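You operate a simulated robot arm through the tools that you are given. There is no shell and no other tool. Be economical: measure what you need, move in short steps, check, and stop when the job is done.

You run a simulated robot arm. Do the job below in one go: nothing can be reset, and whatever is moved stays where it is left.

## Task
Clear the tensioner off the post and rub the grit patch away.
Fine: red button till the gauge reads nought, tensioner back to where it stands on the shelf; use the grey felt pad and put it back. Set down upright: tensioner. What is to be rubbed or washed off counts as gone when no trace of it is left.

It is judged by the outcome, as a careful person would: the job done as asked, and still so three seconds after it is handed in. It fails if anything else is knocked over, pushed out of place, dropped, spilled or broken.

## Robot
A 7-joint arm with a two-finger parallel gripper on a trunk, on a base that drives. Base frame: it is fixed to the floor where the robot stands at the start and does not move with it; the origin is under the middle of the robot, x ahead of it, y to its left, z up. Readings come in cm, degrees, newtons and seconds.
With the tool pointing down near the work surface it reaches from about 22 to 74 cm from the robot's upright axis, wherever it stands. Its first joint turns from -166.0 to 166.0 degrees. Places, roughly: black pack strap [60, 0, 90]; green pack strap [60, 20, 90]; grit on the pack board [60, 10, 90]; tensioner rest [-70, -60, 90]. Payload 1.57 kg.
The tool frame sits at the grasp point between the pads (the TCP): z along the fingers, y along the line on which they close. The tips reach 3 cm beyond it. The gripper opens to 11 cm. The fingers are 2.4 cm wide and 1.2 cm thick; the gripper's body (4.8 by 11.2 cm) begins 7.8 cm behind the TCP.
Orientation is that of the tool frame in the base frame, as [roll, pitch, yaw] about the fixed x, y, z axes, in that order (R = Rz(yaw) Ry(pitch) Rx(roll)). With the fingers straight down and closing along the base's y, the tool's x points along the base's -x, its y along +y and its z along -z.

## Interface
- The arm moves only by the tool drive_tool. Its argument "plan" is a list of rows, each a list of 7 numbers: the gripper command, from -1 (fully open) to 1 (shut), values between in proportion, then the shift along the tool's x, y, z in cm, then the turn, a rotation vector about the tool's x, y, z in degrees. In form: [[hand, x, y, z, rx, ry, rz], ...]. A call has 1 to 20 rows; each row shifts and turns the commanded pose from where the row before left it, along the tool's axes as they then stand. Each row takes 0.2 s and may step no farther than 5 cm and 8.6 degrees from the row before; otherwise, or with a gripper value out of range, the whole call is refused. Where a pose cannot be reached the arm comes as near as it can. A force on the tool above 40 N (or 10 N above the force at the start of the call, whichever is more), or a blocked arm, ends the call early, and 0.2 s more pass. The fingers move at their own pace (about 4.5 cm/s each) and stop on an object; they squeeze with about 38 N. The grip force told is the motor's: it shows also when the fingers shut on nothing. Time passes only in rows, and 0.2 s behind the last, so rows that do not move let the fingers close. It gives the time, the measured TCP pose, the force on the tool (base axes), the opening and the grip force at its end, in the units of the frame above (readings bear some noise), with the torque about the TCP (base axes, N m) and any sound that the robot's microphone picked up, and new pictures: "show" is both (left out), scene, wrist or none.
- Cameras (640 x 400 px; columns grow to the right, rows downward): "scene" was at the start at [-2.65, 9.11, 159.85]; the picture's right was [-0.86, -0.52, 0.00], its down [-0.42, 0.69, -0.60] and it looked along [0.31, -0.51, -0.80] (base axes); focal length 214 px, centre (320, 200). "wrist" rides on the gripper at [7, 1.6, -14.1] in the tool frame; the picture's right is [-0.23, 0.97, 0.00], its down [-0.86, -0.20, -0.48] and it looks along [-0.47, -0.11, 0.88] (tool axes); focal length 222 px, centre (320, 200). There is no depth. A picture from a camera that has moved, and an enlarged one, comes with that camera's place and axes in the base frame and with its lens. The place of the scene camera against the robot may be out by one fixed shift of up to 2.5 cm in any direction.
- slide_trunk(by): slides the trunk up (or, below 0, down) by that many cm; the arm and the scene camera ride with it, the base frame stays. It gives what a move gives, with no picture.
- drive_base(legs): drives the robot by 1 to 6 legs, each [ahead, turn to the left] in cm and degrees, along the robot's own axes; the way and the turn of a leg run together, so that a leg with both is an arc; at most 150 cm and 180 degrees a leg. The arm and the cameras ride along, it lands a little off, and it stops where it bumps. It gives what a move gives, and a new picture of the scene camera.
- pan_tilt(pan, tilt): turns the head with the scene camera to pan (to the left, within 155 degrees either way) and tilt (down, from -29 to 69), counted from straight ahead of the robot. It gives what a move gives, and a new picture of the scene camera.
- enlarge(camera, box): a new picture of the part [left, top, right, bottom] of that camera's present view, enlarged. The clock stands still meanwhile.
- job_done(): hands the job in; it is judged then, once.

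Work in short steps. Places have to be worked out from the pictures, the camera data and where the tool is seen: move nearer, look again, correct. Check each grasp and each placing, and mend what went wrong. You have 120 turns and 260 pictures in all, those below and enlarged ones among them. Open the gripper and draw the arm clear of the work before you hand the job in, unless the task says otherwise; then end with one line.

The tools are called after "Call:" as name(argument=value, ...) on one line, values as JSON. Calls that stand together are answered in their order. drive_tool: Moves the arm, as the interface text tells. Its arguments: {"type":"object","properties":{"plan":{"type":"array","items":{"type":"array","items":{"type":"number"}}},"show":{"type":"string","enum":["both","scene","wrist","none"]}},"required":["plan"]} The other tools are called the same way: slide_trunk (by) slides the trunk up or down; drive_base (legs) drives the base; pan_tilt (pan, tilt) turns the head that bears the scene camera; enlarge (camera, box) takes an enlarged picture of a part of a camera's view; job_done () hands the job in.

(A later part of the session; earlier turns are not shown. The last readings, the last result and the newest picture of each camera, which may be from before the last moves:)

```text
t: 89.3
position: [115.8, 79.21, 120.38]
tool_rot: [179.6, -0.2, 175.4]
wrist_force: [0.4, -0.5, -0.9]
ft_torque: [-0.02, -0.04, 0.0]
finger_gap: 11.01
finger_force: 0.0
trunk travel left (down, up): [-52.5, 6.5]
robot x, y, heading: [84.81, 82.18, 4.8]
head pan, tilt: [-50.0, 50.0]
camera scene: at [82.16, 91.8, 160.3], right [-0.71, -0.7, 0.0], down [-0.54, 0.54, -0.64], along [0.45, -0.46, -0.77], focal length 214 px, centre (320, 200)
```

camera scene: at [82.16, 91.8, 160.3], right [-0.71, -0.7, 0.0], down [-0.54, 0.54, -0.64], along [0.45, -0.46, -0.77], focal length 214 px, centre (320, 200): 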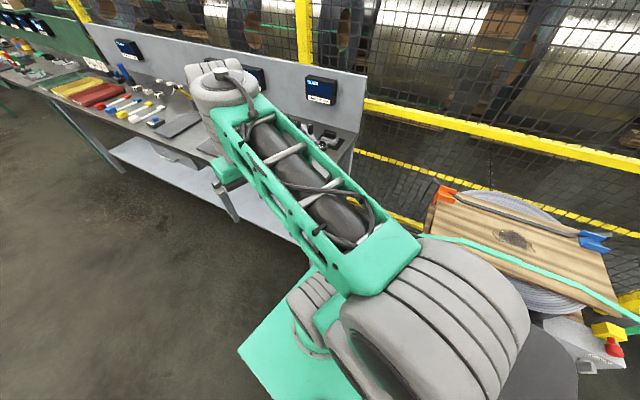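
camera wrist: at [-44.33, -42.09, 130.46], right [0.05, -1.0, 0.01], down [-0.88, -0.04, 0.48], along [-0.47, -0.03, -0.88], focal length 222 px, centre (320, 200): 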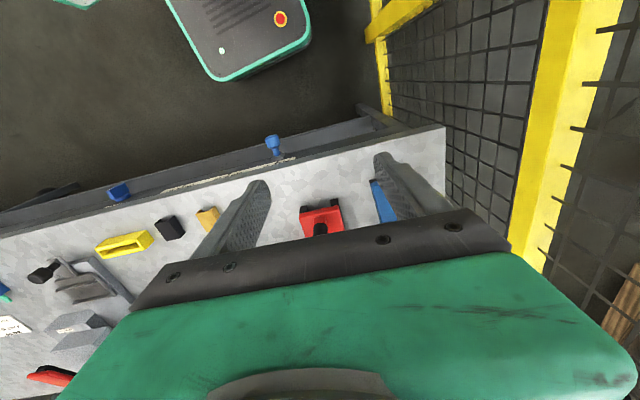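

The arm hides the pad; I swing it to the left a bit for a clear view.

Call:
drive_tool(plan=[[-1, 0, 5, 0, 0, 0, 0], [-1, 0, 5, 0, 0, 0, 0], [-1, 0, 5, 0, 0, 0, 0], [-1, 0, 5, 0, 0, 0, 0], [-1, 0, 5, 0, 0, 0, 0]], show="scene")

Call:
enlarge(camera="scene", box=[180, 60, 400, 200])

```text
t: 90.5
position: [117.8, 104.16, 120.24]
tool_rot: [179.6, -0.1, 175.4]
wrist_force: [-0.5, -0.3, 0.4]
ft_torque: [-0.03, 0.03, -0.02]
finger_gap: 11.0
finger_force: 0.0
trunk travel left (down, up): [-52.5, 6.5]
robot x, y, heading: [84.55, 82.48, 4.5]
head pan, tilt: [-50.0, 50.0]
camera scene: at [82.17, 91.86, 160.29], right [-0.71, -0.7, 0.0], down [-0.54, 0.54, -0.64], along [0.45, -0.46, -0.77], focal length 214 px, centre (320, 200)
```

scene: 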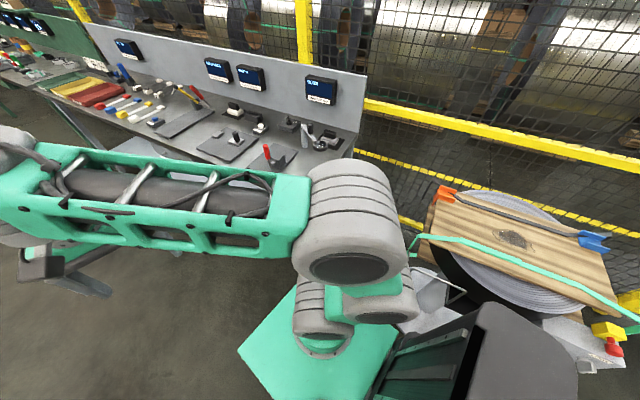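

```text
2.86 times, centred on (290, 130) of scene
camera zoom: at [82.17, 91.86, 160.29], right [-0.71, -0.7, 0.0], down [-0.54, 0.54, -0.64], along [0.45, -0.46, -0.77], focal length 613 px, centre (406, 400)
```

zoom: 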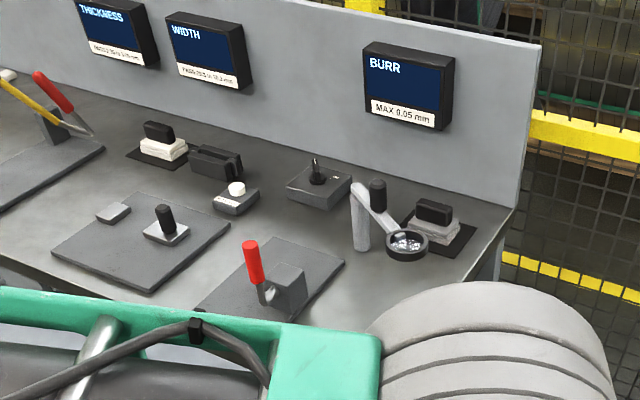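

The grey felt pad with its black grip is at about (148, 17), beside a magnifier. Before squeezing in beside the bench, I check the stand's wire loop and the bench corner with zooms.

Call:
enlarge(camera="scene", box=[380, 200, 540, 300])

Call:
pan_tilt(pan=-60, tilt=69)

```text
4.00 times, centred on (460, 250) of scene
camera zoom: at [82.17, 91.86, 160.29], right [-0.71, -0.7, 0.0], down [-0.54, 0.54, -0.64], along [0.45, -0.46, -0.77], focal length 858 px, centre (-240, 0)
```

zoom: 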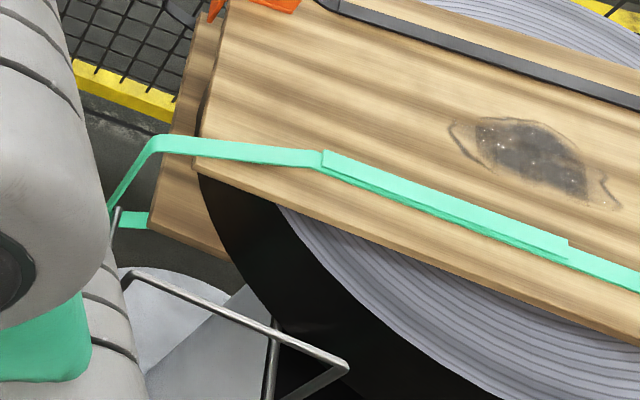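

```text
t: 91.3
position: [117.87, 103.96, 120.44]
tool_rot: [179.5, -0.1, 175.4]
wrist_force: [0.6, -0.7, 0.5]
ft_torque: [0.01, 0.02, -0.01]
finger_gap: 10.98
finger_force: 0.0
trunk travel left (down, up): [-52.5, 6.5]
robot x, y, heading: [84.2, 82.24, 4.4]
head pan, tilt: [-60.0, 68.8]
camera scene: at [79.92, 92.66, 158.11], right [-0.82, -0.57, 0.0], down [-0.53, 0.77, -0.36], along [0.21, -0.3, -0.93], focal length 214 px, centre (320, 200)
```

scene: 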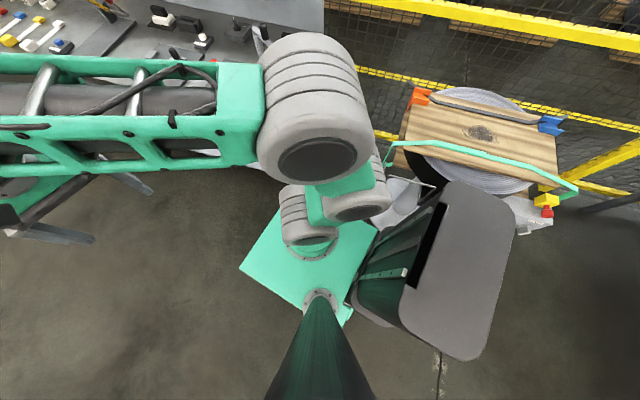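

The loop's tip is at about (80, 50, 91) and the robot's hump is at its rear right, so I'll approach from the far side, facing back with my left side along the bench. First I go past the corner into open floor and turn there.

Call:
drive_base(legs=[[30, 0], [0, 25], [55, 0], [0, 170]])

Call:
pan_tilt(pan=50, tilt=55)

```text
t: 104.4
position: [135.39, 82.78, 120.36]
tool_rot: [179.6, -0.1, 10.1]
wrist_force: [0.9, 0.5, 0.5]
ft_torque: [0.03, 0.02, -0.03]
finger_gap: 10.99
finger_force: 0.0
trunk travel left (down, up): [-52.5, 6.5]
robot x, y, heading: [162.36, 112.06, -160.5]
head pan, tilt: [-60.0, 68.8]
camera scene: at [168.22, 103.22, 158.1], right [0.65, 0.76, 0.0], down [0.71, -0.61, -0.36], along [-0.28, 0.24, -0.93], focal length 214 px, centre (320, 200)
```

scene: 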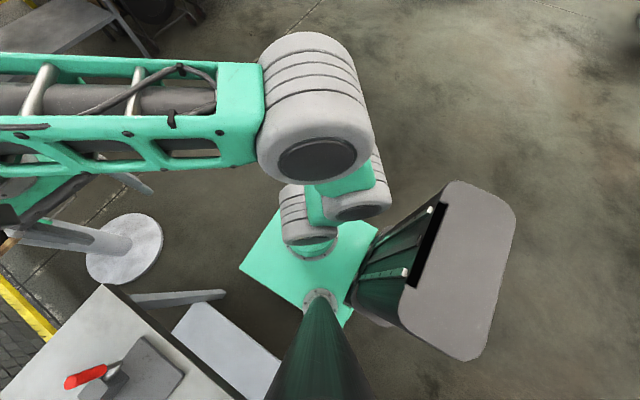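

```text
t: 106.3
position: [135.36, 82.81, 120.35]
tool_rot: [179.6, -0.1, 10.0]
wrist_force: [-0.2, 0.0, -1.0]
ft_torque: [0.05, 0.02, 0.0]
finger_gap: 10.98
finger_force: 0.1
trunk travel left (down, up): [-52.5, 6.5]
robot x, y, heading: [161.73, 112.11, -160.6]
head pan, tilt: [50.0, 55.0]
camera scene: at [169.94, 92.83, 159.64], right [-0.94, 0.35, 0.0], down [0.29, 0.77, -0.57], along [-0.2, -0.54, -0.82], focal length 214 px, centre (320, 200)
```

scene: 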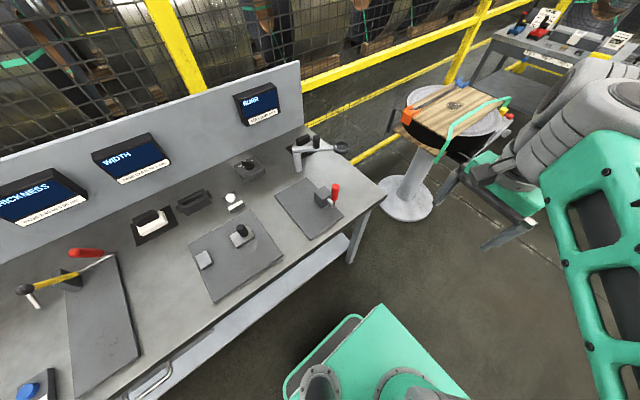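

Open view: the bench's near-left corner is at about (127, 53). I now close in along the bench with a shallow S, ending parallel to it about 28 cm out.

Call:
drive_base(legs=[[0, 24], [27, 0], [0, -13]])

Call:
pan_tilt(pan=60, tilt=69)

```text
t: 110.3
position: [121.98, 59.1, 120.36]
tool_rot: [179.7, -0.1, 21.5]
wrist_force: [-0.2, 0.1, 0.9]
ft_torque: [-0.01, 0.04, 0.0]
finger_gap: 10.99
finger_force: 0.2
trunk travel left (down, up): [-52.5, 6.5]
robot x, y, heading: [142.1, 93.53, -149.4]
head pan, tilt: [50.0, 55.0]
camera scene: at [153.9, 75.86, 159.65], right [-0.99, 0.16, 0.0], down [0.13, 0.81, -0.57], along [-0.09, -0.57, -0.82], focal length 214 px, centre (320, 200)
```

scene: 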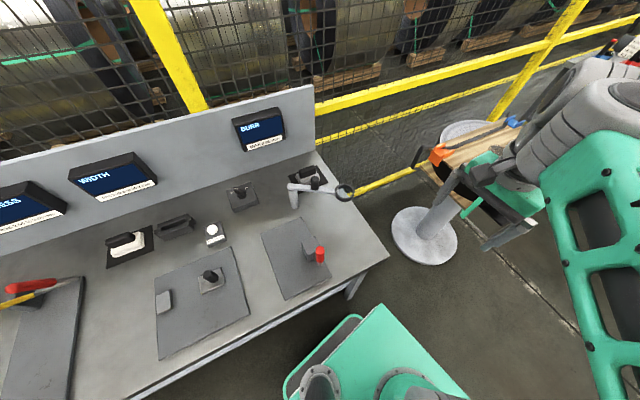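

```text
t: 111.0
position: [121.99, 59.1, 120.4]
tool_rot: [179.7, -0.1, 21.6]
wrist_force: [-0.1, 0.5, 0.0]
ft_torque: [-0.02, -0.02, 0.01]
finger_gap: 11.01
finger_force: 0.0
trunk travel left (down, up): [-52.5, 6.5]
robot x, y, heading: [142.53, 93.2, -149.2]
head pan, tilt: [60.0, 68.8]
camera scene: at [155.15, 77.37, 158.11], right [-1.0, -0.01, 0.0], down [-0.01, 0.93, -0.36], along [0.0, -0.36, -0.93], focal length 214 px, centre (320, 200)
```

scene: 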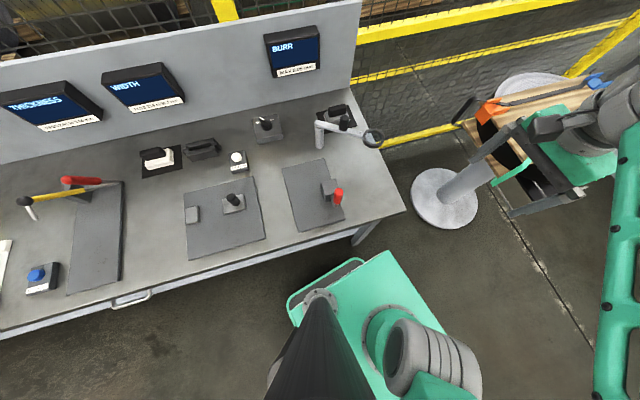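

Corner refined to (126.6, 54.6), pad near (149, 15.6), heading tilted 13° toward the bench with 25 cm passing margin. I go ahead 27 cm.

Call:
drive_base(legs=[[27, 0]])

Call:
pan_tilt(pan=85, tilt=55)

```text
t: 112.9
position: [98.47, 45.46, 120.23]
tool_rot: [179.7, -0.1, 20.9]
wrist_force: [0.6, 0.3, -0.5]
ft_torque: [0.01, 0.0, -0.03]
finger_gap: 10.99
finger_force: 0.1
trunk travel left (down, up): [-52.5, 6.5]
robot x, y, heading: [119.33, 79.73, -149.9]
head pan, tilt: [60.0, 68.8]
camera scene: at [131.71, 63.5, 158.1], right [-1.0, -0.01, 0.0], down [-0.01, 0.93, -0.36], along [0.0, -0.36, -0.93], focal length 214 px, centre (320, 200)
```

scene: 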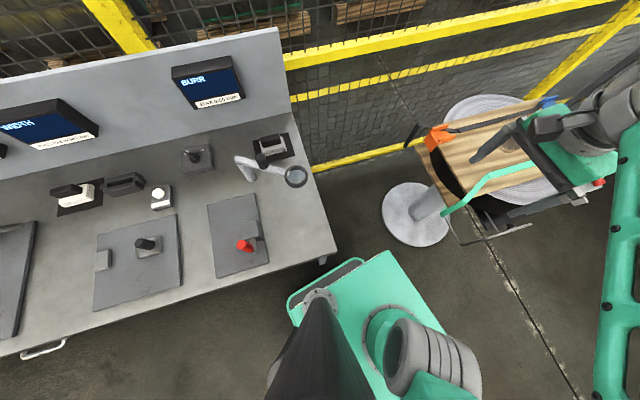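

```text
t: 113.8
position: [98.52, 45.55, 120.36]
tool_rot: [179.6, 0.0, 21.0]
wrist_force: [-0.1, 0.1, 0.0]
ft_torque: [-0.01, -0.01, 0.0]
finger_gap: 11.0
finger_force: 0.0
trunk travel left (down, up): [-52.5, 6.5]
robot x, y, heading: [119.5, 79.42, -149.5]
head pan, tilt: [85.0, 55.0]
camera scene: at [134.8, 62.6, 159.64], right [-0.9, -0.43, 0.0], down [-0.35, 0.74, -0.57], along [0.24, -0.52, -0.82], focal length 214 px, centre (320, 200)
```

scene: 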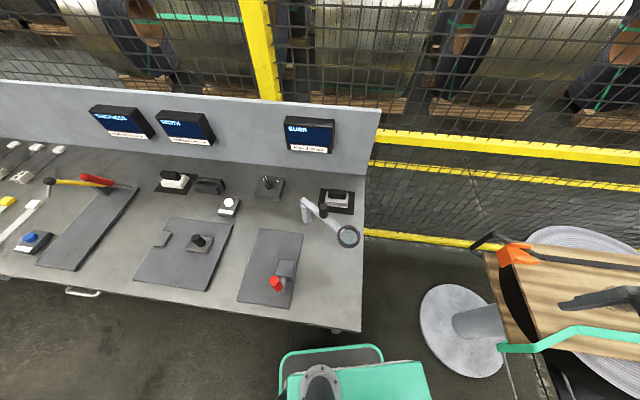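

Position good: pad at about (149, 16.4), 70 cm from the axis. I zoom on the pad and magnifier for orientation.

Call:
enlarge(camera="scene", box=[280, 160, 380, 260])

```text
4.00 times, centred on (330, 210) of scene
camera zoom: at [134.8, 62.6, 159.64], right [-0.9, -0.43, 0.0], down [-0.35, 0.74, -0.57], along [0.24, -0.52, -0.82], focal length 858 px, centre (280, 160)
```

zoom: 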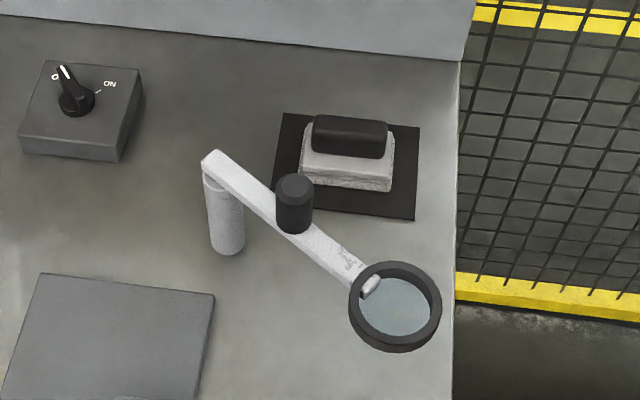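

The grey felt block has a black grip bar along the bench's length. I bring the tool above it (slightly short so the wrist camera sees it), at z≈114.

Call:
drive_tool(plan=[[-1, 2.8, 4, 0.5, 0, 0, 0], [-1, 2.8, 4, 0.5, 0, 0, 0], [-1, 2.8, 4, 0.5, 0, 0, 0], [-1, 2.8, 4, 0.5, 0, 0, 0], [-1, 2.8, 4, 0.5, 0, 0, 0], [-1, 2.8, 4, 0.5, 0, 0, 0], [-1, 2.8, 4, 0.5, 0, 0, 0], [-1, 2.8, 4, 0.5, 0, 0, 0], [-1, 2.8, 4, 0.5, 0, 0, 0], [-1, 2.8, 4, 0.5, 0, 0, 0], [-1, 2.8, 4, 0.5, 0, 0, 3.5]], show="both")

Call:
enlarge(camera="wrist", box=[200, 50, 440, 200])

```text
t: 116.2
position: [141.19, 18.68, 113.88]
tool_rot: [179.8, -0.1, 17.5]
wrist_force: [0.3, -0.8, -0.1]
ft_torque: [0.02, 0.02, 0.0]
finger_gap: 11.0
finger_force: 0.0
out of reach, approached as far as the arm can: row 10, 11
trunk travel left (down, up): [-52.5, 6.5]
robot x, y, heading: [119.25, 79.71, -149.4]
head pan, tilt: [85.0, 55.0]
camera scene: at [134.92, 62.5, 159.62], right [-0.9, -0.43, 0.0], down [-0.35, 0.74, -0.57], along [0.25, -0.52, -0.82], focal length 214 px, centre (320, 200)
camera wrist: at [148.18, 19.16, 128.11], right [0.08, -1.0, 0.0], down [-0.88, -0.06, 0.48], along [-0.47, -0.04, -0.88], focal length 222 px, centre (320, 200)
```

scene: 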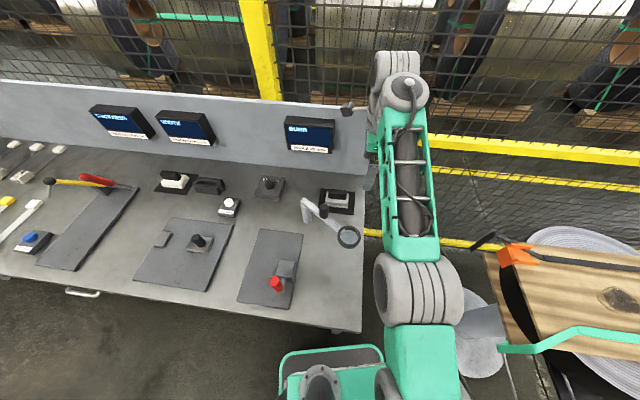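
wrist: 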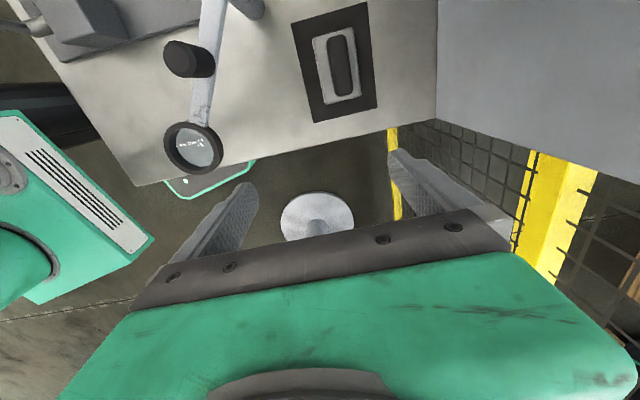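

```text
2.67 times, centred on (320, 125) of wrist
camera zoom: at [148.18, 19.16, 128.11], right [0.08, -1.0, 0.0], down [-0.88, -0.06, 0.48], along [-0.47, -0.04, -0.88], focal length 592 px, centre (320, 400)
```

zoom: 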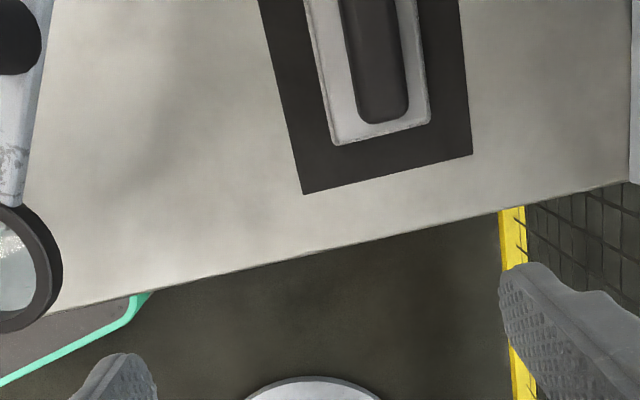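

The pad centre is at about (150, 16.4), aligned with the tool's yaw. Reach is tight up high, so I raise the trunk fully, then descend and shift over it.

Call:
slide_trunk(by=6.4)

Call:
drive_tool(plan=[[-1, 0, 0, 4, 0, 0, 0], [-1, 0, 0, 4, 0, 0, 0], [-1, 0, 0, 3.5, 0, 0, 0], [-1, 2.6, 1.6, 0, 0, 0, 0], [-1, 2.6, 1.6, 0, 0, 0, 0], [-1, 2.5, 1.6, 0, 0, 0, 0], [-1, 0, 0, 0, 0, 0, 0]], show="both")

Call:
enlarge(camera="scene", box=[280, 140, 400, 260])

```text
t: 117.3
position: [141.09, 18.57, 120.4]
tool_rot: [179.8, -0.2, 17.5]
wrist_force: [0.0, -0.1, 0.1]
ft_torque: [0.02, 0.0, -0.01]
finger_gap: 11.0
finger_force: 0.0
trunk travel left (down, up): [-58.9, 0.1]
robot x, y, heading: [119.29, 79.63, -149.7]
head pan, tilt: [85.0, 55.0]
```

```text
t: 118.9
position: [148.11, 18.15, 108.52]
tool_rot: [179.6, -0.1, 17.5]
wrist_force: [0.1, -0.2, 0.4]
ft_torque: [0.03, 0.02, -0.03]
finger_gap: 10.99
finger_force: 0.0
out of reach, approached as far as the arm can: row 5, 6
trunk travel left (down, up): [-58.9, 0.1]
robot x, y, heading: [119.09, 79.49, -149.7]
head pan, tilt: [85.0, 55.0]
camera scene: at [134.82, 62.64, 166.05], right [-0.9, -0.43, 0.0], down [-0.35, 0.74, -0.57], along [0.25, -0.52, -0.82], focal length 214 px, centre (320, 200)
camera wrist: at [155.1, 18.71, 122.65], right [0.08, -1.0, 0.01], down [-0.88, -0.06, 0.48], along [-0.47, -0.04, -0.88], focal length 222 px, centre (320, 200)
```

scene: 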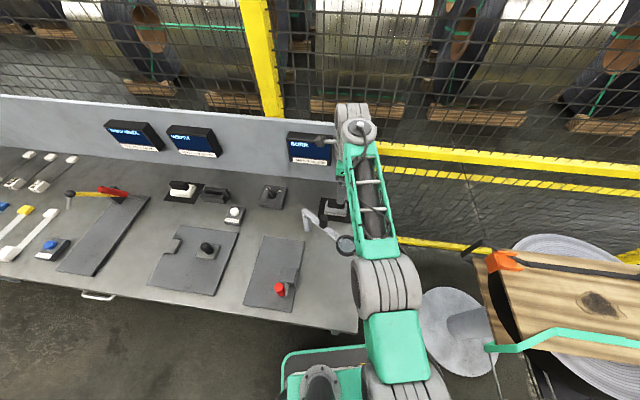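
wrist: 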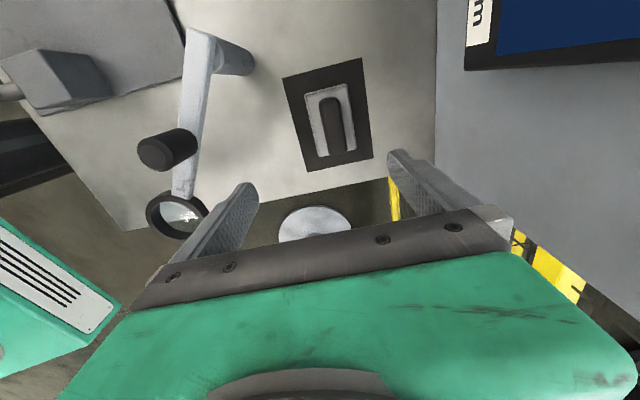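

```text
3.33 times, centred on (340, 200) of scene
camera zoom: at [134.82, 62.64, 166.05], right [-0.9, -0.43, 0.0], down [-0.35, 0.74, -0.57], along [0.25, -0.52, -0.82], focal length 715 px, centre (253, 200)
```

zoom: 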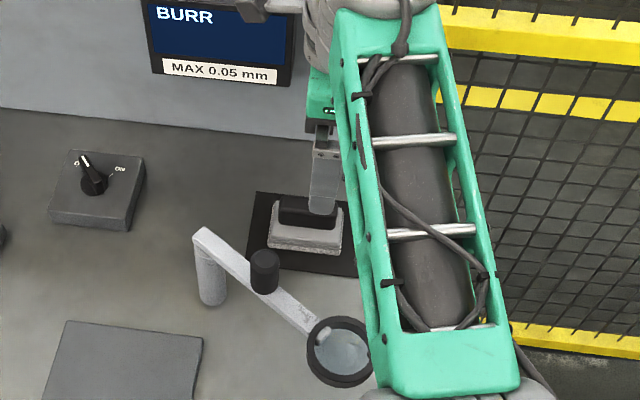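

I descend to about z 99 where reach is longer and then finish the shift.

Call:
drive_tool(plan=[[-0.5, 0, 0, 3, 0, 0, 0], [-0.5, 0, 0, 3, 0, 0, 0], [-0.5, 0, 0, 2.5, 0, 0, 0], [-0.5, 1.0, 1.2, 0, 0, 0, 0], [-0.5, 0.8, 1.2, 0, 0, 0, 0], [-0.5, 0, 0, 0, 0, 0, 0]], show="wrist")

Call:
enlarge(camera="scene", box=[280, 140, 400, 260])

```text
t: 120.3
position: [149.34, 17.39, 99.95]
tool_rot: [179.7, -0.1, 17.6]
wrist_force: [0.5, 0.9, -0.3]
ft_torque: [0.01, 0.03, 0.01]
finger_gap: 8.24
finger_force: 0.0
out of reach, approached as far as the arm can: row 5
trunk travel left (down, up): [-58.9, 0.1]
robot x, y, heading: [118.87, 79.44, -149.6]
head pan, tilt: [85.0, 55.0]
camera wrist: at [156.32, 17.88, 114.05], right [0.08, -1.0, 0.01], down [-0.88, -0.06, 0.48], along [-0.47, -0.04, -0.88], focal length 222 px, centre (320, 200)
```

wrist: 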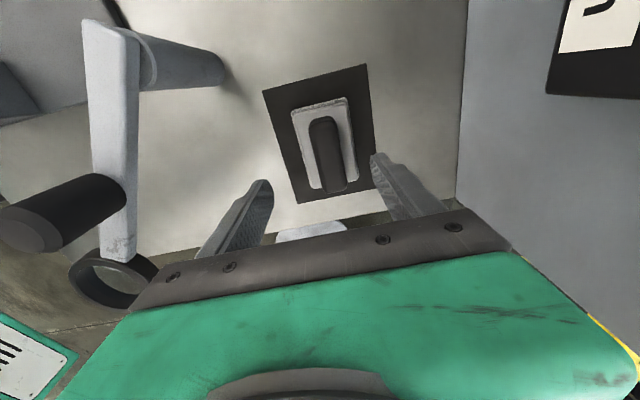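

```text
3.33 times, centred on (340, 200) of scene
camera zoom: at [134.81, 62.61, 166.04], right [-0.9, -0.43, 0.0], down [-0.35, 0.74, -0.57], along [0.25, -0.52, -0.82], focal length 715 px, centre (253, 200)
```

zoom: 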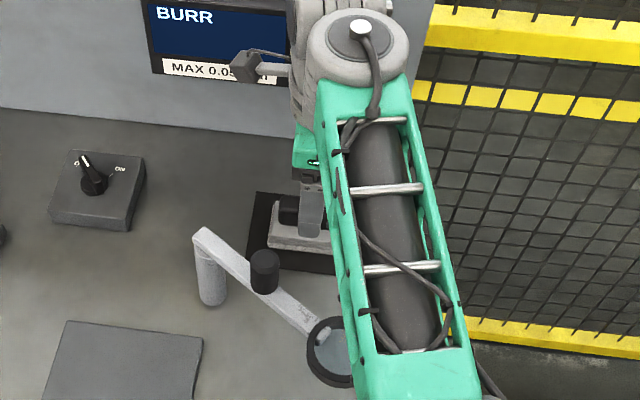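

The pad's centre is (150.1, 16.6), a centimetre further from me than the TCP. I lower to z≈96.5 and try the last shift in y.

Call:
drive_tool(plan=[[-0.5, 0, 0, 2, 0, 0, 0], [-0.5, 0, 0, 1.4, 0, 0, 0], [-0.5, 0, 1.0, 0, 0, 0, 0], [-0.5, 0, 0, 0, 0, 0, 0]], show="wrist")

Call:
enlarge(camera="wrist", box=[180, 80, 460, 255])

```text
t: 121.3
position: [149.29, 17.26, 96.39]
tool_rot: [179.7, 0.0, 17.6]
wrist_force: [0.1, 0.1, -0.2]
ft_torque: [0.01, 0.0, 0.05]
finger_gap: 8.26
finger_force: 0.0
out of reach, approached as far as the arm can: row 3
trunk travel left (down, up): [-58.9, 0.1]
robot x, y, heading: [119.27, 79.58, -149.6]
head pan, tilt: [85.0, 55.0]
camera wrist: at [156.34, 17.82, 110.63], right [0.08, -1.0, 0.01], down [-0.88, -0.06, 0.48], along [-0.47, -0.04, -0.88], focal length 222 px, centre (320, 200)
```

wrist: 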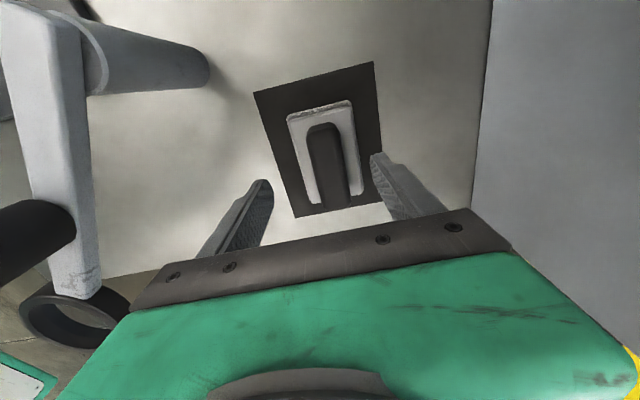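

```text
2.29 times, centred on (320, 168) of wrist
camera zoom: at [156.34, 17.82, 110.63], right [0.08, -1.0, 0.01], down [-0.88, -0.06, 0.48], along [-0.47, -0.04, -0.88], focal length 508 px, centre (320, 274)
```

zoom: 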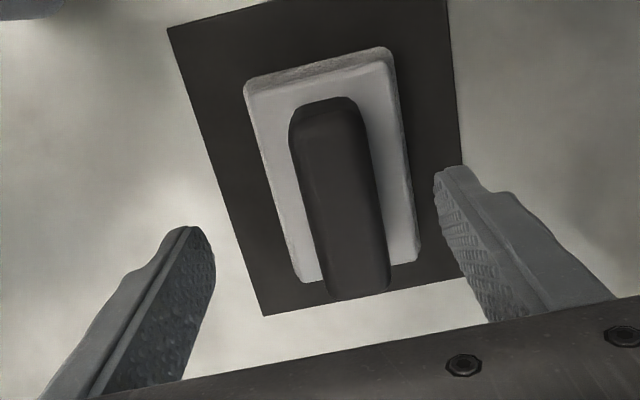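

The offset of about 0.8 cm is small; closing will draw the light pad in. I close on the grip bar.

Call:
drive_tool(plan=[[0, 0, 0, 0.4, 0, 0, 0], [0.3, 0, 0, 0, 0, 0, 0], [0.5, 0, 0, 0, 0, 0, 0], [1, 0, 0, 0, 0, 0, 0], [1, 0, 0, 0, 0, 0, 0], [1, 0, 0, 0, 0, 0, 0]], show="wrist")

Call:
enlarge(camera="wrist", box=[180, 80, 460, 255])

```text
t: 122.7
position: [149.32, 17.25, 95.98]
tool_rot: [179.7, -0.1, 17.4]
wrist_force: [-0.3, 0.1, -0.4]
ft_torque: [0.01, 0.0, 0.04]
finger_gap: 2.52
finger_force: 34.4
trunk travel left (down, up): [-58.9, 0.1]
robot x, y, heading: [119.14, 79.81, -149.7]
head pan, tilt: [85.0, 55.0]
camera wrist: at [156.38, 17.83, 110.22], right [0.08, -1.0, 0.01], down [-0.88, -0.06, 0.48], along [-0.47, -0.04, -0.88], focal length 222 px, centre (320, 200)
```

wrist: 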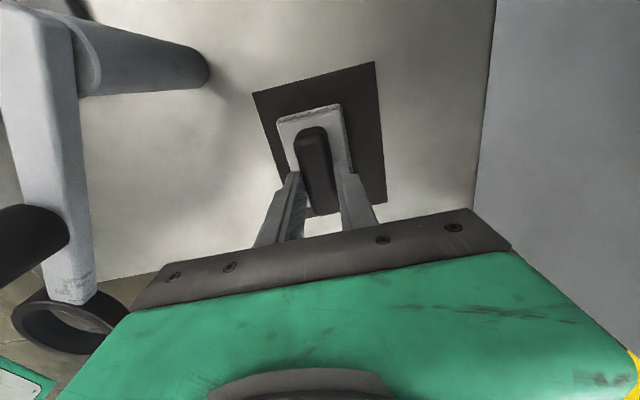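

```text
2.29 times, centred on (320, 168) of wrist
camera zoom: at [156.38, 17.83, 110.22], right [0.08, -1.0, 0.01], down [-0.88, -0.06, 0.48], along [-0.47, -0.04, -0.88], focal length 508 px, centre (320, 274)
```

zoom: 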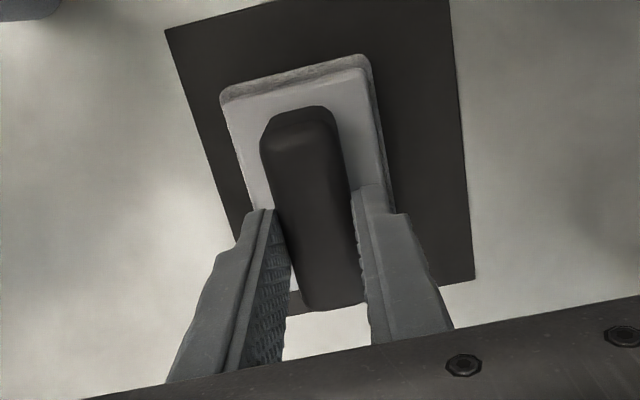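

The bar is held at 2.5 cm. I lift with a slight retreat, then slide out over the bench's near edge away from the magnifier.

Call:
drive_tool(plan=[[1, 0, 0, -1, 0, 0, 0], [1, 0, -0.2, -1.5, 0, 0, 0], [1, 0, -0.3, -1.5, 0, 0, 0], [1, 0, -0.3, -2, 0, 0, 0], [1, 0, -0.3, -2, 0, 0, 0], [1, 0, -0.5, -2, 0, 0, 0], [1, -3, -0.5, -1, 0, 0, 0], [1, -4, -0.5, 0, 0, 0, 0], [1, -4, -0.5, 0, 0, 0, 0]], show="both")

Call:
enlarge(camera="scene", box=[270, 120, 430, 260])

```text
t: 124.7
position: [137.69, 17.16, 107.22]
tool_rot: [179.6, -0.1, 17.5]
wrist_force: [-0.7, 0.1, -1.2]
ft_torque: [-0.01, -0.03, -0.01]
finger_gap: 2.51
finger_force: 36.8
trunk travel left (down, up): [-58.9, 0.1]
robot x, y, heading: [119.12, 79.13, -149.8]
head pan, tilt: [85.0, 55.0]
camera scene: at [134.77, 62.58, 166.04], right [-0.9, -0.43, 0.0], down [-0.35, 0.74, -0.57], along [0.25, -0.52, -0.82], focal length 214 px, centre (320, 200)
camera wrist: at [144.71, 17.69, 121.37], right [0.08, -1.0, 0.01], down [-0.88, -0.06, 0.48], along [-0.47, -0.04, -0.88], focal length 222 px, centre (320, 200)
```

scene: 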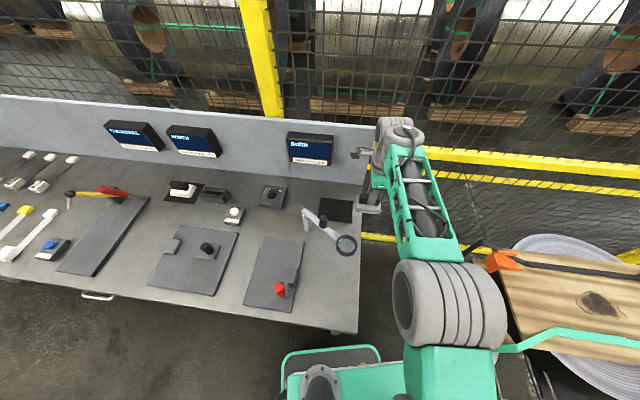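
wrist: 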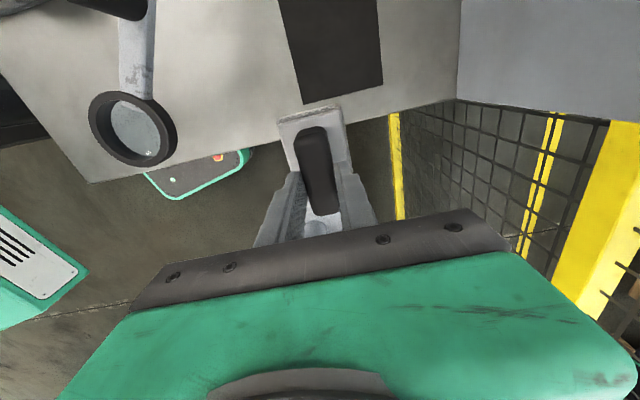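

```text
2.86 times, centred on (350, 190) of scene
camera zoom: at [134.77, 62.58, 166.04], right [-0.9, -0.43, 0.0], down [-0.35, 0.74, -0.57], along [0.25, -0.52, -0.82], focal length 613 px, centre (234, 229)
```

zoom: 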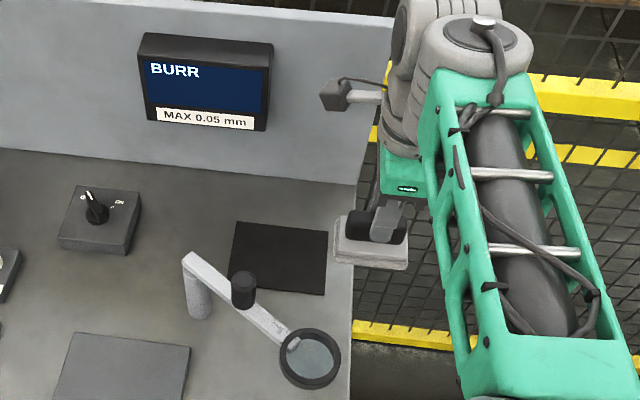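

Pad in hand, mat left behind. I bring the arm in toward the robot, rising a little.

Call:
drive_tool(plan=[[1, -4, 0, 0, 0, 0, 0], [1, -4, 0, 0, 0, 0, 0], [1, -2.4, -4.2, -0.6, 0, 0, 0], [1, -2.4, -4.2, -0.6, 0, 0, 0], [1, -2.4, -4.2, -0.6, 0, 0, 0], [1, -2.4, -4.2, -0.6, 0, 0, 0], [1, -2.4, -4.2, -0.6, 0, 0, 0], [1, -2.4, -4.2, -0.6, 0, 0, 0], [1, -2.4, -4.2, -0.6, 0, 0, 0], [1, -2.4, -4.2, -0.6, 0, 0, 0], [1, -2.4, -4.2, -0.6, 0, 0, 0], [1, 0, 0, 0, 0, 0, 0]], show="scene")

```text
t: 127.3
position: [98.34, 44.02, 112.17]
tool_rot: [179.6, -0.1, 17.5]
wrist_force: [-0.6, -0.4, -0.7]
ft_torque: [0.01, 0.0, -0.01]
finger_gap: 2.53
finger_force: 36.5
trunk travel left (down, up): [-58.9, 0.1]
robot x, y, heading: [119.31, 79.77, -149.4]
head pan, tilt: [85.0, 55.0]
camera scene: at [134.81, 62.6, 166.04], right [-0.9, -0.43, 0.0], down [-0.35, 0.74, -0.57], along [0.25, -0.52, -0.82], focal length 214 px, centre (320, 200)
```

scene: 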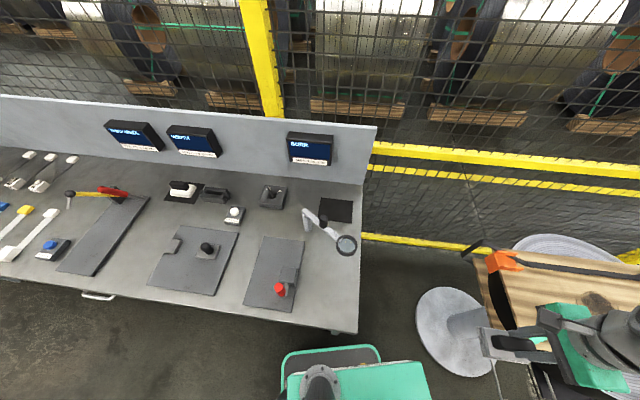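

I reverse 45 cm out of the bench, turn right 16°, and drive 105 cm along to stand left of the pack board.

Call:
drive_base(legs=[[-45, 0], [0, -16], [105, 0]])

Call:
pan_tilt(pan=80, tilt=55)

```text
t: 135.8
position: [29.1, 46.6, 112.0]
tool_rot: [179.6, -0.1, 2.8]
wrist_force: [0.2, -0.3, -1.2]
ft_torque: [0.02, 0.01, -0.01]
finger_gap: 2.52
finger_force: 36.5
trunk travel left (down, up): [-58.9, 0.1]
robot x, y, heading: [58.24, 75.43, -164.5]
head pan, tilt: [85.0, 55.0]
camera scene: at [69.09, 55.12, 166.04], right [-0.98, -0.18, 0.0], down [-0.15, 0.81, -0.57], along [0.11, -0.56, -0.82], focal length 214 px, centre (320, 200)
```

scene: 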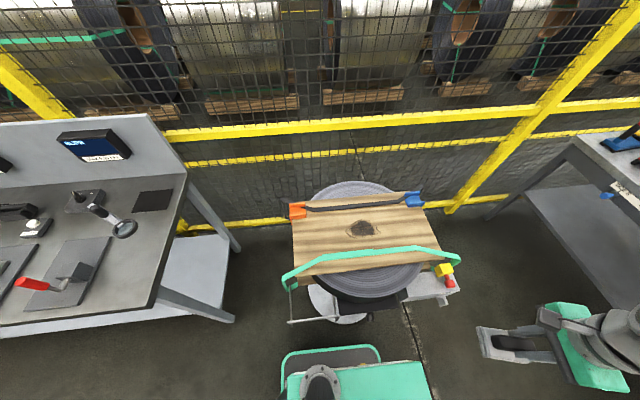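

```text
t: 136.5
position: [29.09, 46.53, 112.12]
tool_rot: [179.6, -0.1, 2.7]
wrist_force: [-0.4, 0.3, -1.5]
ft_torque: [-0.02, 0.0, -0.02]
finger_gap: 2.51
finger_force: 36.2
trunk travel left (down, up): [-58.9, 0.1]
robot x, y, heading: [58.22, 75.55, -164.5]
head pan, tilt: [80.0, 55.0]
camera scene: at [68.49, 55.03, 166.04], right [-1.0, -0.1, 0.0], down [-0.08, 0.82, -0.57], along [0.06, -0.57, -0.82], focal length 214 px, centre (320, 200)
```

scene: 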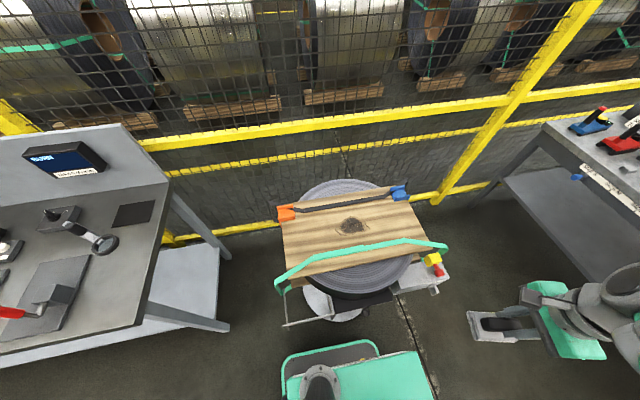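

All in place. I zoom in on the board to see the grit's extent.

Call:
enlarge(camera="scene", box=[270, 175, 450, 290])

```text
3.48 times, centred on (360, 232) of scene
camera zoom: at [68.49, 55.03, 166.04], right [-1.0, -0.1, 0.0], down [-0.08, 0.82, -0.57], along [0.06, -0.57, -0.82], focal length 746 px, centre (181, 87)
```

zoom: 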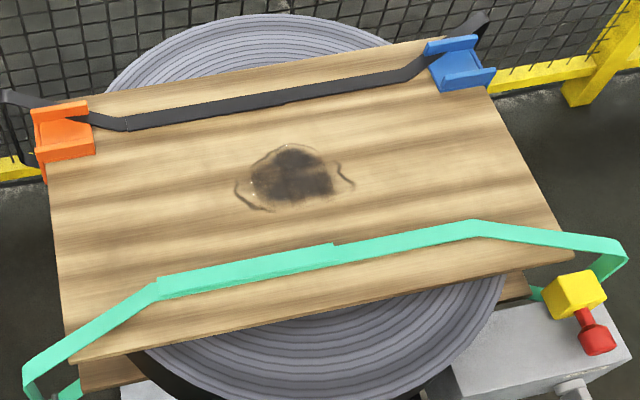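

Between the straps there's good room for the pad. I move over toward the grit, keeping high, and align the pad with the board (yaw 17°).

Call:
drive_tool(plan=[[1, 2.36, 4, 0, 0, 0, 0], [1, 2.36, 4, 0, 0, 0, 0], [1, 2.36, 4, 0, 0, 0, 0], [1, 2.36, 4, 0, 0, 0, 0], [1, 2.36, 4, 0, 0, 0, 0], [1, 2.36, 4, 0, 0, 0, 0], [1, 2.36, 4, 0, 0, 0, 0], [1, 2.36, 4, 0, 0, 0, 0], [1, 2.36, 4, 0, 0, 0, 0], [1, 0, 0, 0, 0, 0, -7.2], [1, 0, 0, 0, 0, 0, -7.2], [1, 0, 0, 0, 0, 0, 0]], show="both")

Call:
enlarge(camera="wrist", box=[180, 0, 460, 175])

```text
t: 139.1
position: [52.16, 11.68, 112.26]
tool_rot: [179.6, 0.0, 17.2]
wrist_force: [-0.1, 0.4, -0.9]
ft_torque: [-0.03, -0.01, 0.02]
finger_gap: 2.5
finger_force: 36.5
trunk travel left (down, up): [-58.9, 0.1]
robot x, y, heading: [58.74, 75.52, -164.4]
head pan, tilt: [80.0, 55.0]
camera scene: at [68.51, 54.99, 166.04], right [-1.0, -0.1, 0.0], down [-0.08, 0.82, -0.57], along [0.06, -0.57, -0.82], focal length 214 px, centre (320, 200)
camera wrist: at [59.19, 12.1, 126.46], right [0.07, -1.0, 0.01], down [-0.88, -0.06, 0.48], along [-0.48, -0.04, -0.88], focal length 222 px, centre (320, 200)
```

scene: 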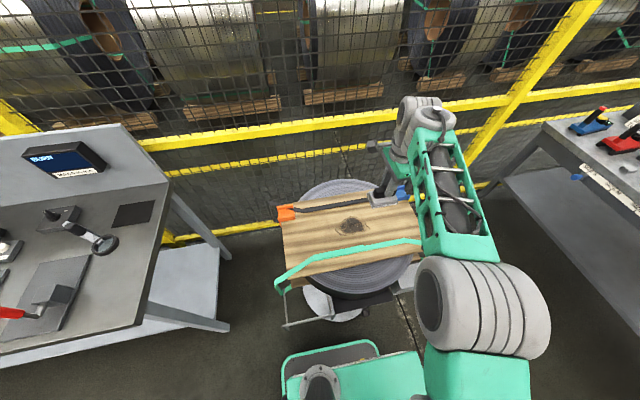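
wrist: 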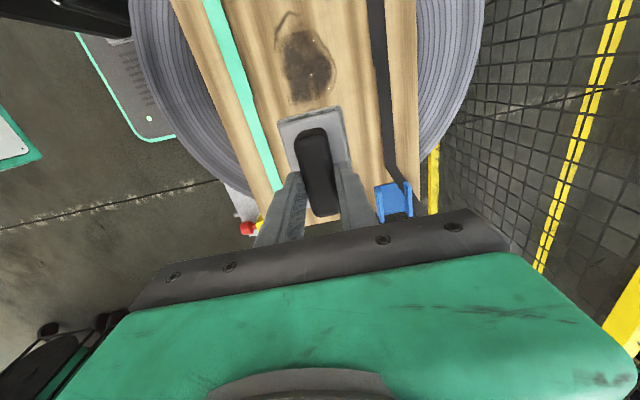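

```text
2.29 times, centred on (320, 88) of wrist
camera zoom: at [59.19, 12.1, 126.46], right [0.07, -1.0, 0.01], down [-0.88, -0.06, 0.48], along [-0.48, -0.04, -0.88], focal length 508 px, centre (320, 457)
```

zoom: 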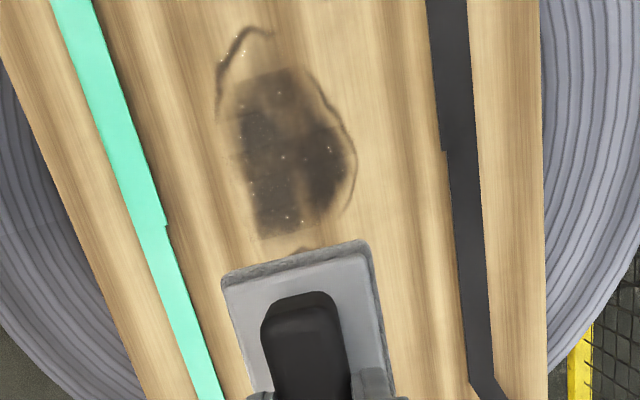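

Grit centre ≈ (60.5, 14), about 12 × 8.5 cm along the board, straps 8.6 and 9.4 cm to the sides. I move over it, come down, and feel for contact.

Call:
drive_tool(plan=[[1, 4.1, 0.2, 0, 0, 0, 0], [1, 4.1, 0.1, 0, 0, 0, 0], [1, 0, 0, 4, 0, 0, 0], [1, 0, 0, 4, 0, 0, 0], [1, 0, 0, 4, 0, 0, 0], [1, 0, 0, 1, 0, 0, 0], [1, 0, 0, 0.5, 0, 0, 0], [1, 0, 0, 0, 0, 0, 0]], show="both")

```text
t: 140.9
position: [60.13, 13.81, 98.99]
tool_rot: [179.6, 0.0, 17.3]
wrist_force: [-0.5, 0.2, 0.6]
ft_torque: [-0.04, 0.0, 0.0]
finger_gap: 2.5
finger_force: 36.3
trunk travel left (down, up): [-58.9, 0.1]
robot x, y, heading: [58.57, 75.64, -164.6]
head pan, tilt: [80.0, 55.0]
camera scene: at [68.51, 55.0, 166.04], right [-1.0, -0.1, 0.0], down [-0.08, 0.82, -0.57], along [0.06, -0.57, -0.82], focal length 214 px, centre (320, 200)
camera wrist: at [67.1, 14.27, 113.12], right [0.07, -1.0, 0.01], down [-0.88, -0.06, 0.48], along [-0.48, -0.04, -0.88], focal length 222 px, centre (320, 200)
```

scene: 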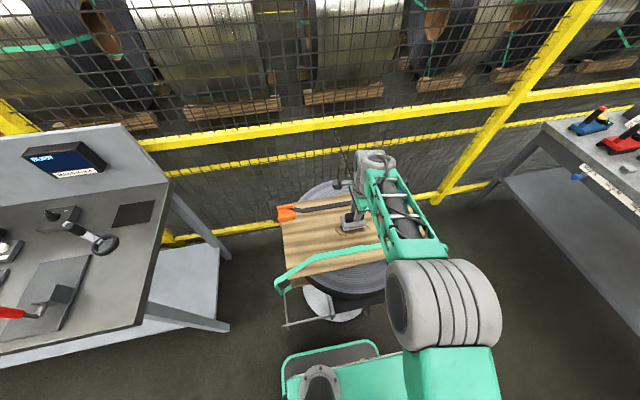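
wrist: 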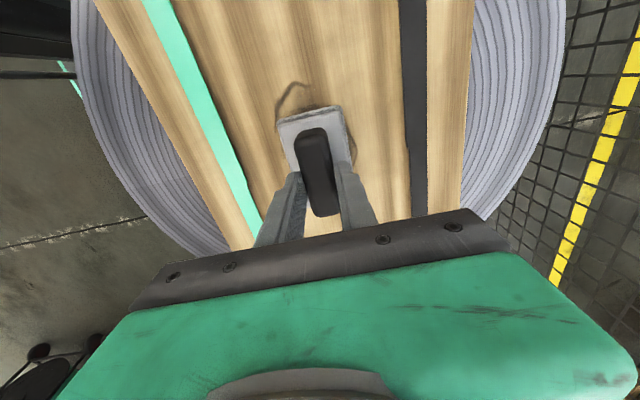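

Not touching yet at z 99. I continue in 0.4 cm steps.

Call:
drive_tool(plan=[[1, 0, 0, 0.4, 0, 0, 0], [1, 0, 0, 0.4, 0, 0, 0], [1, 0, 0, 0.4, 0, 0, 0], [1, 0, 0, 0.4, 0, 0, 0], [1, 0, 0, 0, 0, 0, 0]], show="none")

```text
t: 142.1
position: [60.08, 13.66, 97.39]
tool_rot: [179.6, 0.0, 17.2]
wrist_force: [1.0, 0.4, -1.0]
ft_torque: [-0.02, -0.03, 0.01]
finger_gap: 2.5
finger_force: 36.6
trunk travel left (down, up): [-58.9, 0.1]
robot x, y, heading: [58.44, 75.7, -164.6]
head pan, tilt: [80.0, 55.0]
```

Still free; continuing down.

Call:
drive_tool(plan=[[1, 0, 0, 0.4, 0, 0, 0], [1, 0, 0, 0.3, 0, 0, 0], [1, 0, 0, 0.3, 0, 0, 0], [1, 0, 0, 0, 0, 0, 0]], show="none")

```text
t: 143.1
position: [59.89, 13.56, 96.64]
tool_rot: [179.2, 0.0, 17.1]
wrist_force: [-1.3, 0.2, 22.4]
ft_torque: [0.53, -0.22, 0.04]
finger_gap: 2.51
finger_force: 36.2
trunk travel left (down, up): [-58.9, 0.1]
robot x, y, heading: [58.72, 75.47, -164.4]
head pan, tilt: [80.0, 55.0]
```

Contact at 22 N. I ease to a lighter press and rub along the board in three lanes.

Call:
drive_tool(plan=[[1, 0, 0, -0.15, 0, 0, 0], [1, 2, 0, 0, 0, 0, 0], [1, 2.2, 0, 0, 0, 0, 0], [1, -2, 0, 0, 0, 0, 0], [1, -2, 0, 0, 0, 0, 0], [1, -2, 0, 0, 0, 0, 0], [1, -2.4, 0, 0, 0, 0, 0], [1, 0, 1.2, 0, 0, 0, 0], [1, 0, 1.3, 0, 0, 0, 0], [1, 2, 0, 0, 0, 0, 0], [1, 2, 0, 0, 0, 0, 0], [1, 2, 0, 0, 0, 0, 0], [1, 2.4, 0, 0, 0, 0, 0]], show="wrist")

```text
t: 144.8
position: [55.84, 12.22, 96.75]
tool_rot: [179.5, 0.0, 16.9]
wrist_force: [-1.2, 3.9, 9.9]
ft_torque: [0.13, 0.63, -0.22]
finger_gap: 2.51
finger_force: 36.2
trunk travel left (down, up): [-58.9, 0.1]
robot x, y, heading: [58.26, 75.36, -164.2]
head pan, tilt: [80.0, 55.0]
stopped in row 8: the force on the tool passed its limit at 44 N (the readings are from after the stop); the commanded pose is now the measured one
camera wrist: at [62.95, 12.7, 110.82], right [0.07, -1.0, 0.01], down [-0.88, -0.06, 0.48], along [-0.48, -0.04, -0.88], focal length 222 px, centre (320, 200)
```

wrist: 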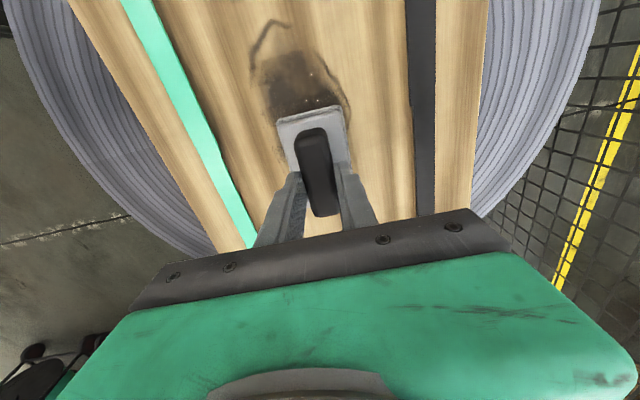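

The force spiked, but the patch is getting fainter. I ease slightly and rub with gentler, slower steps.

Call:
drive_tool(plan=[[1, 0, 0, -0.1, 0, 0, 0], [1, 0, 0, 0, 0, 0, 0], [1, 1, 0, 0, 0, 0, 0], [1, 1, 0, 0, 0, 0, 0], [1, 1, 0, 0, 0, 0, 0], [1, 1, 0, 0, 0, 0, 0], [1, 1, 0, 0, 0, 0, 0], [1, 1, 0, 0, 0, 0, 0]], show="none")

```text
t: 146.6
position: [61.76, 14.02, 96.68]
tool_rot: [179.8, -0.1, 17.0]
wrist_force: [-4.8, -2.4, 8.7]
ft_torque: [0.01, 0.16, -0.07]
finger_gap: 2.52
finger_force: 37.1
trunk travel left (down, up): [-58.9, 0.1]
robot x, y, heading: [58.32, 75.68, -164.2]
head pan, tilt: [80.0, 55.0]
```

Smooth at 9 N. I continue: to the far end, over into the right lane and back.

Call:
drive_tool(plan=[[1, 1, 0, 0, 0, 0, 0], [1, 1, 0, 0, 0, 0, 0], [1, 1, 0, 0, 0, 0, 0], [1, 0, 0.8, 0, 0, 0, 0], [1, 0, 0.8, 0, 0, 0, 0], [1, 0, 0.7, 0, 0, 0, 0], [1, -1, 0, 0, 0, 0, 0], [1, -1, 0, 0, 0, 0, 0], [1, -1, 0, 0, 0, 0, 0], [1, -1, 0, 0, 0, 0, 0], [1, -1, 0, 0, 0, 0, 0], [1, -1, 0, 0, 0, 0, 0], [1, -1, 0, 0, 0, 0, 0], [1, -1, 0, 0, 0, 0, 0], [1, -1, 0, 0, 0, 0, 0]], show="wrist")

Call:
enlarge(camera="wrist", box=[180, 0, 460, 175])

```text
t: 149.8
position: [56.81, 9.94, 96.57]
tool_rot: [179.7, 0.0, 17.2]
wrist_force: [9.9, 2.7, 13.2]
ft_torque: [0.21, -0.29, 0.0]
finger_gap: 2.49
finger_force: 36.7
trunk travel left (down, up): [-58.9, 0.1]
robot x, y, heading: [58.3, 75.37, -164.6]
head pan, tilt: [80.0, 55.0]
camera wrist: at [63.87, 10.54, 110.79], right [0.07, -1.0, 0.0], down [-0.88, -0.06, 0.48], along [-0.48, -0.04, -0.88], focal length 222 px, centre (320, 200)
```

wrist: 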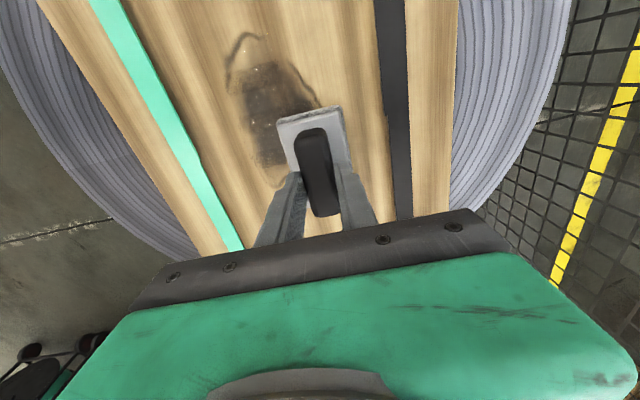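

```text
2.29 times, centred on (320, 88) of wrist
camera zoom: at [63.87, 10.54, 110.79], right [0.07, -1.0, 0.0], down [-0.88, -0.06, 0.48], along [-0.48, -0.04, -0.88], focal length 508 px, centre (320, 457)
```

zoom: 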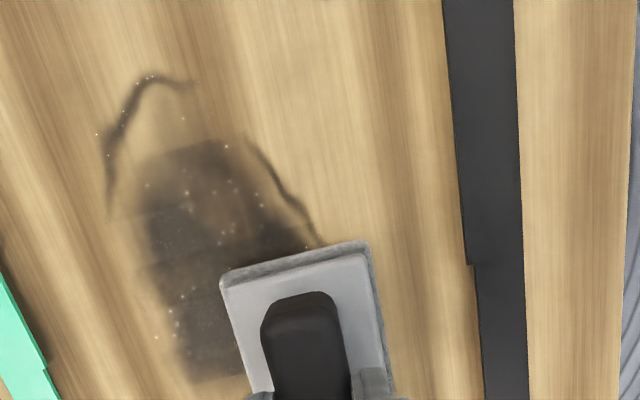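

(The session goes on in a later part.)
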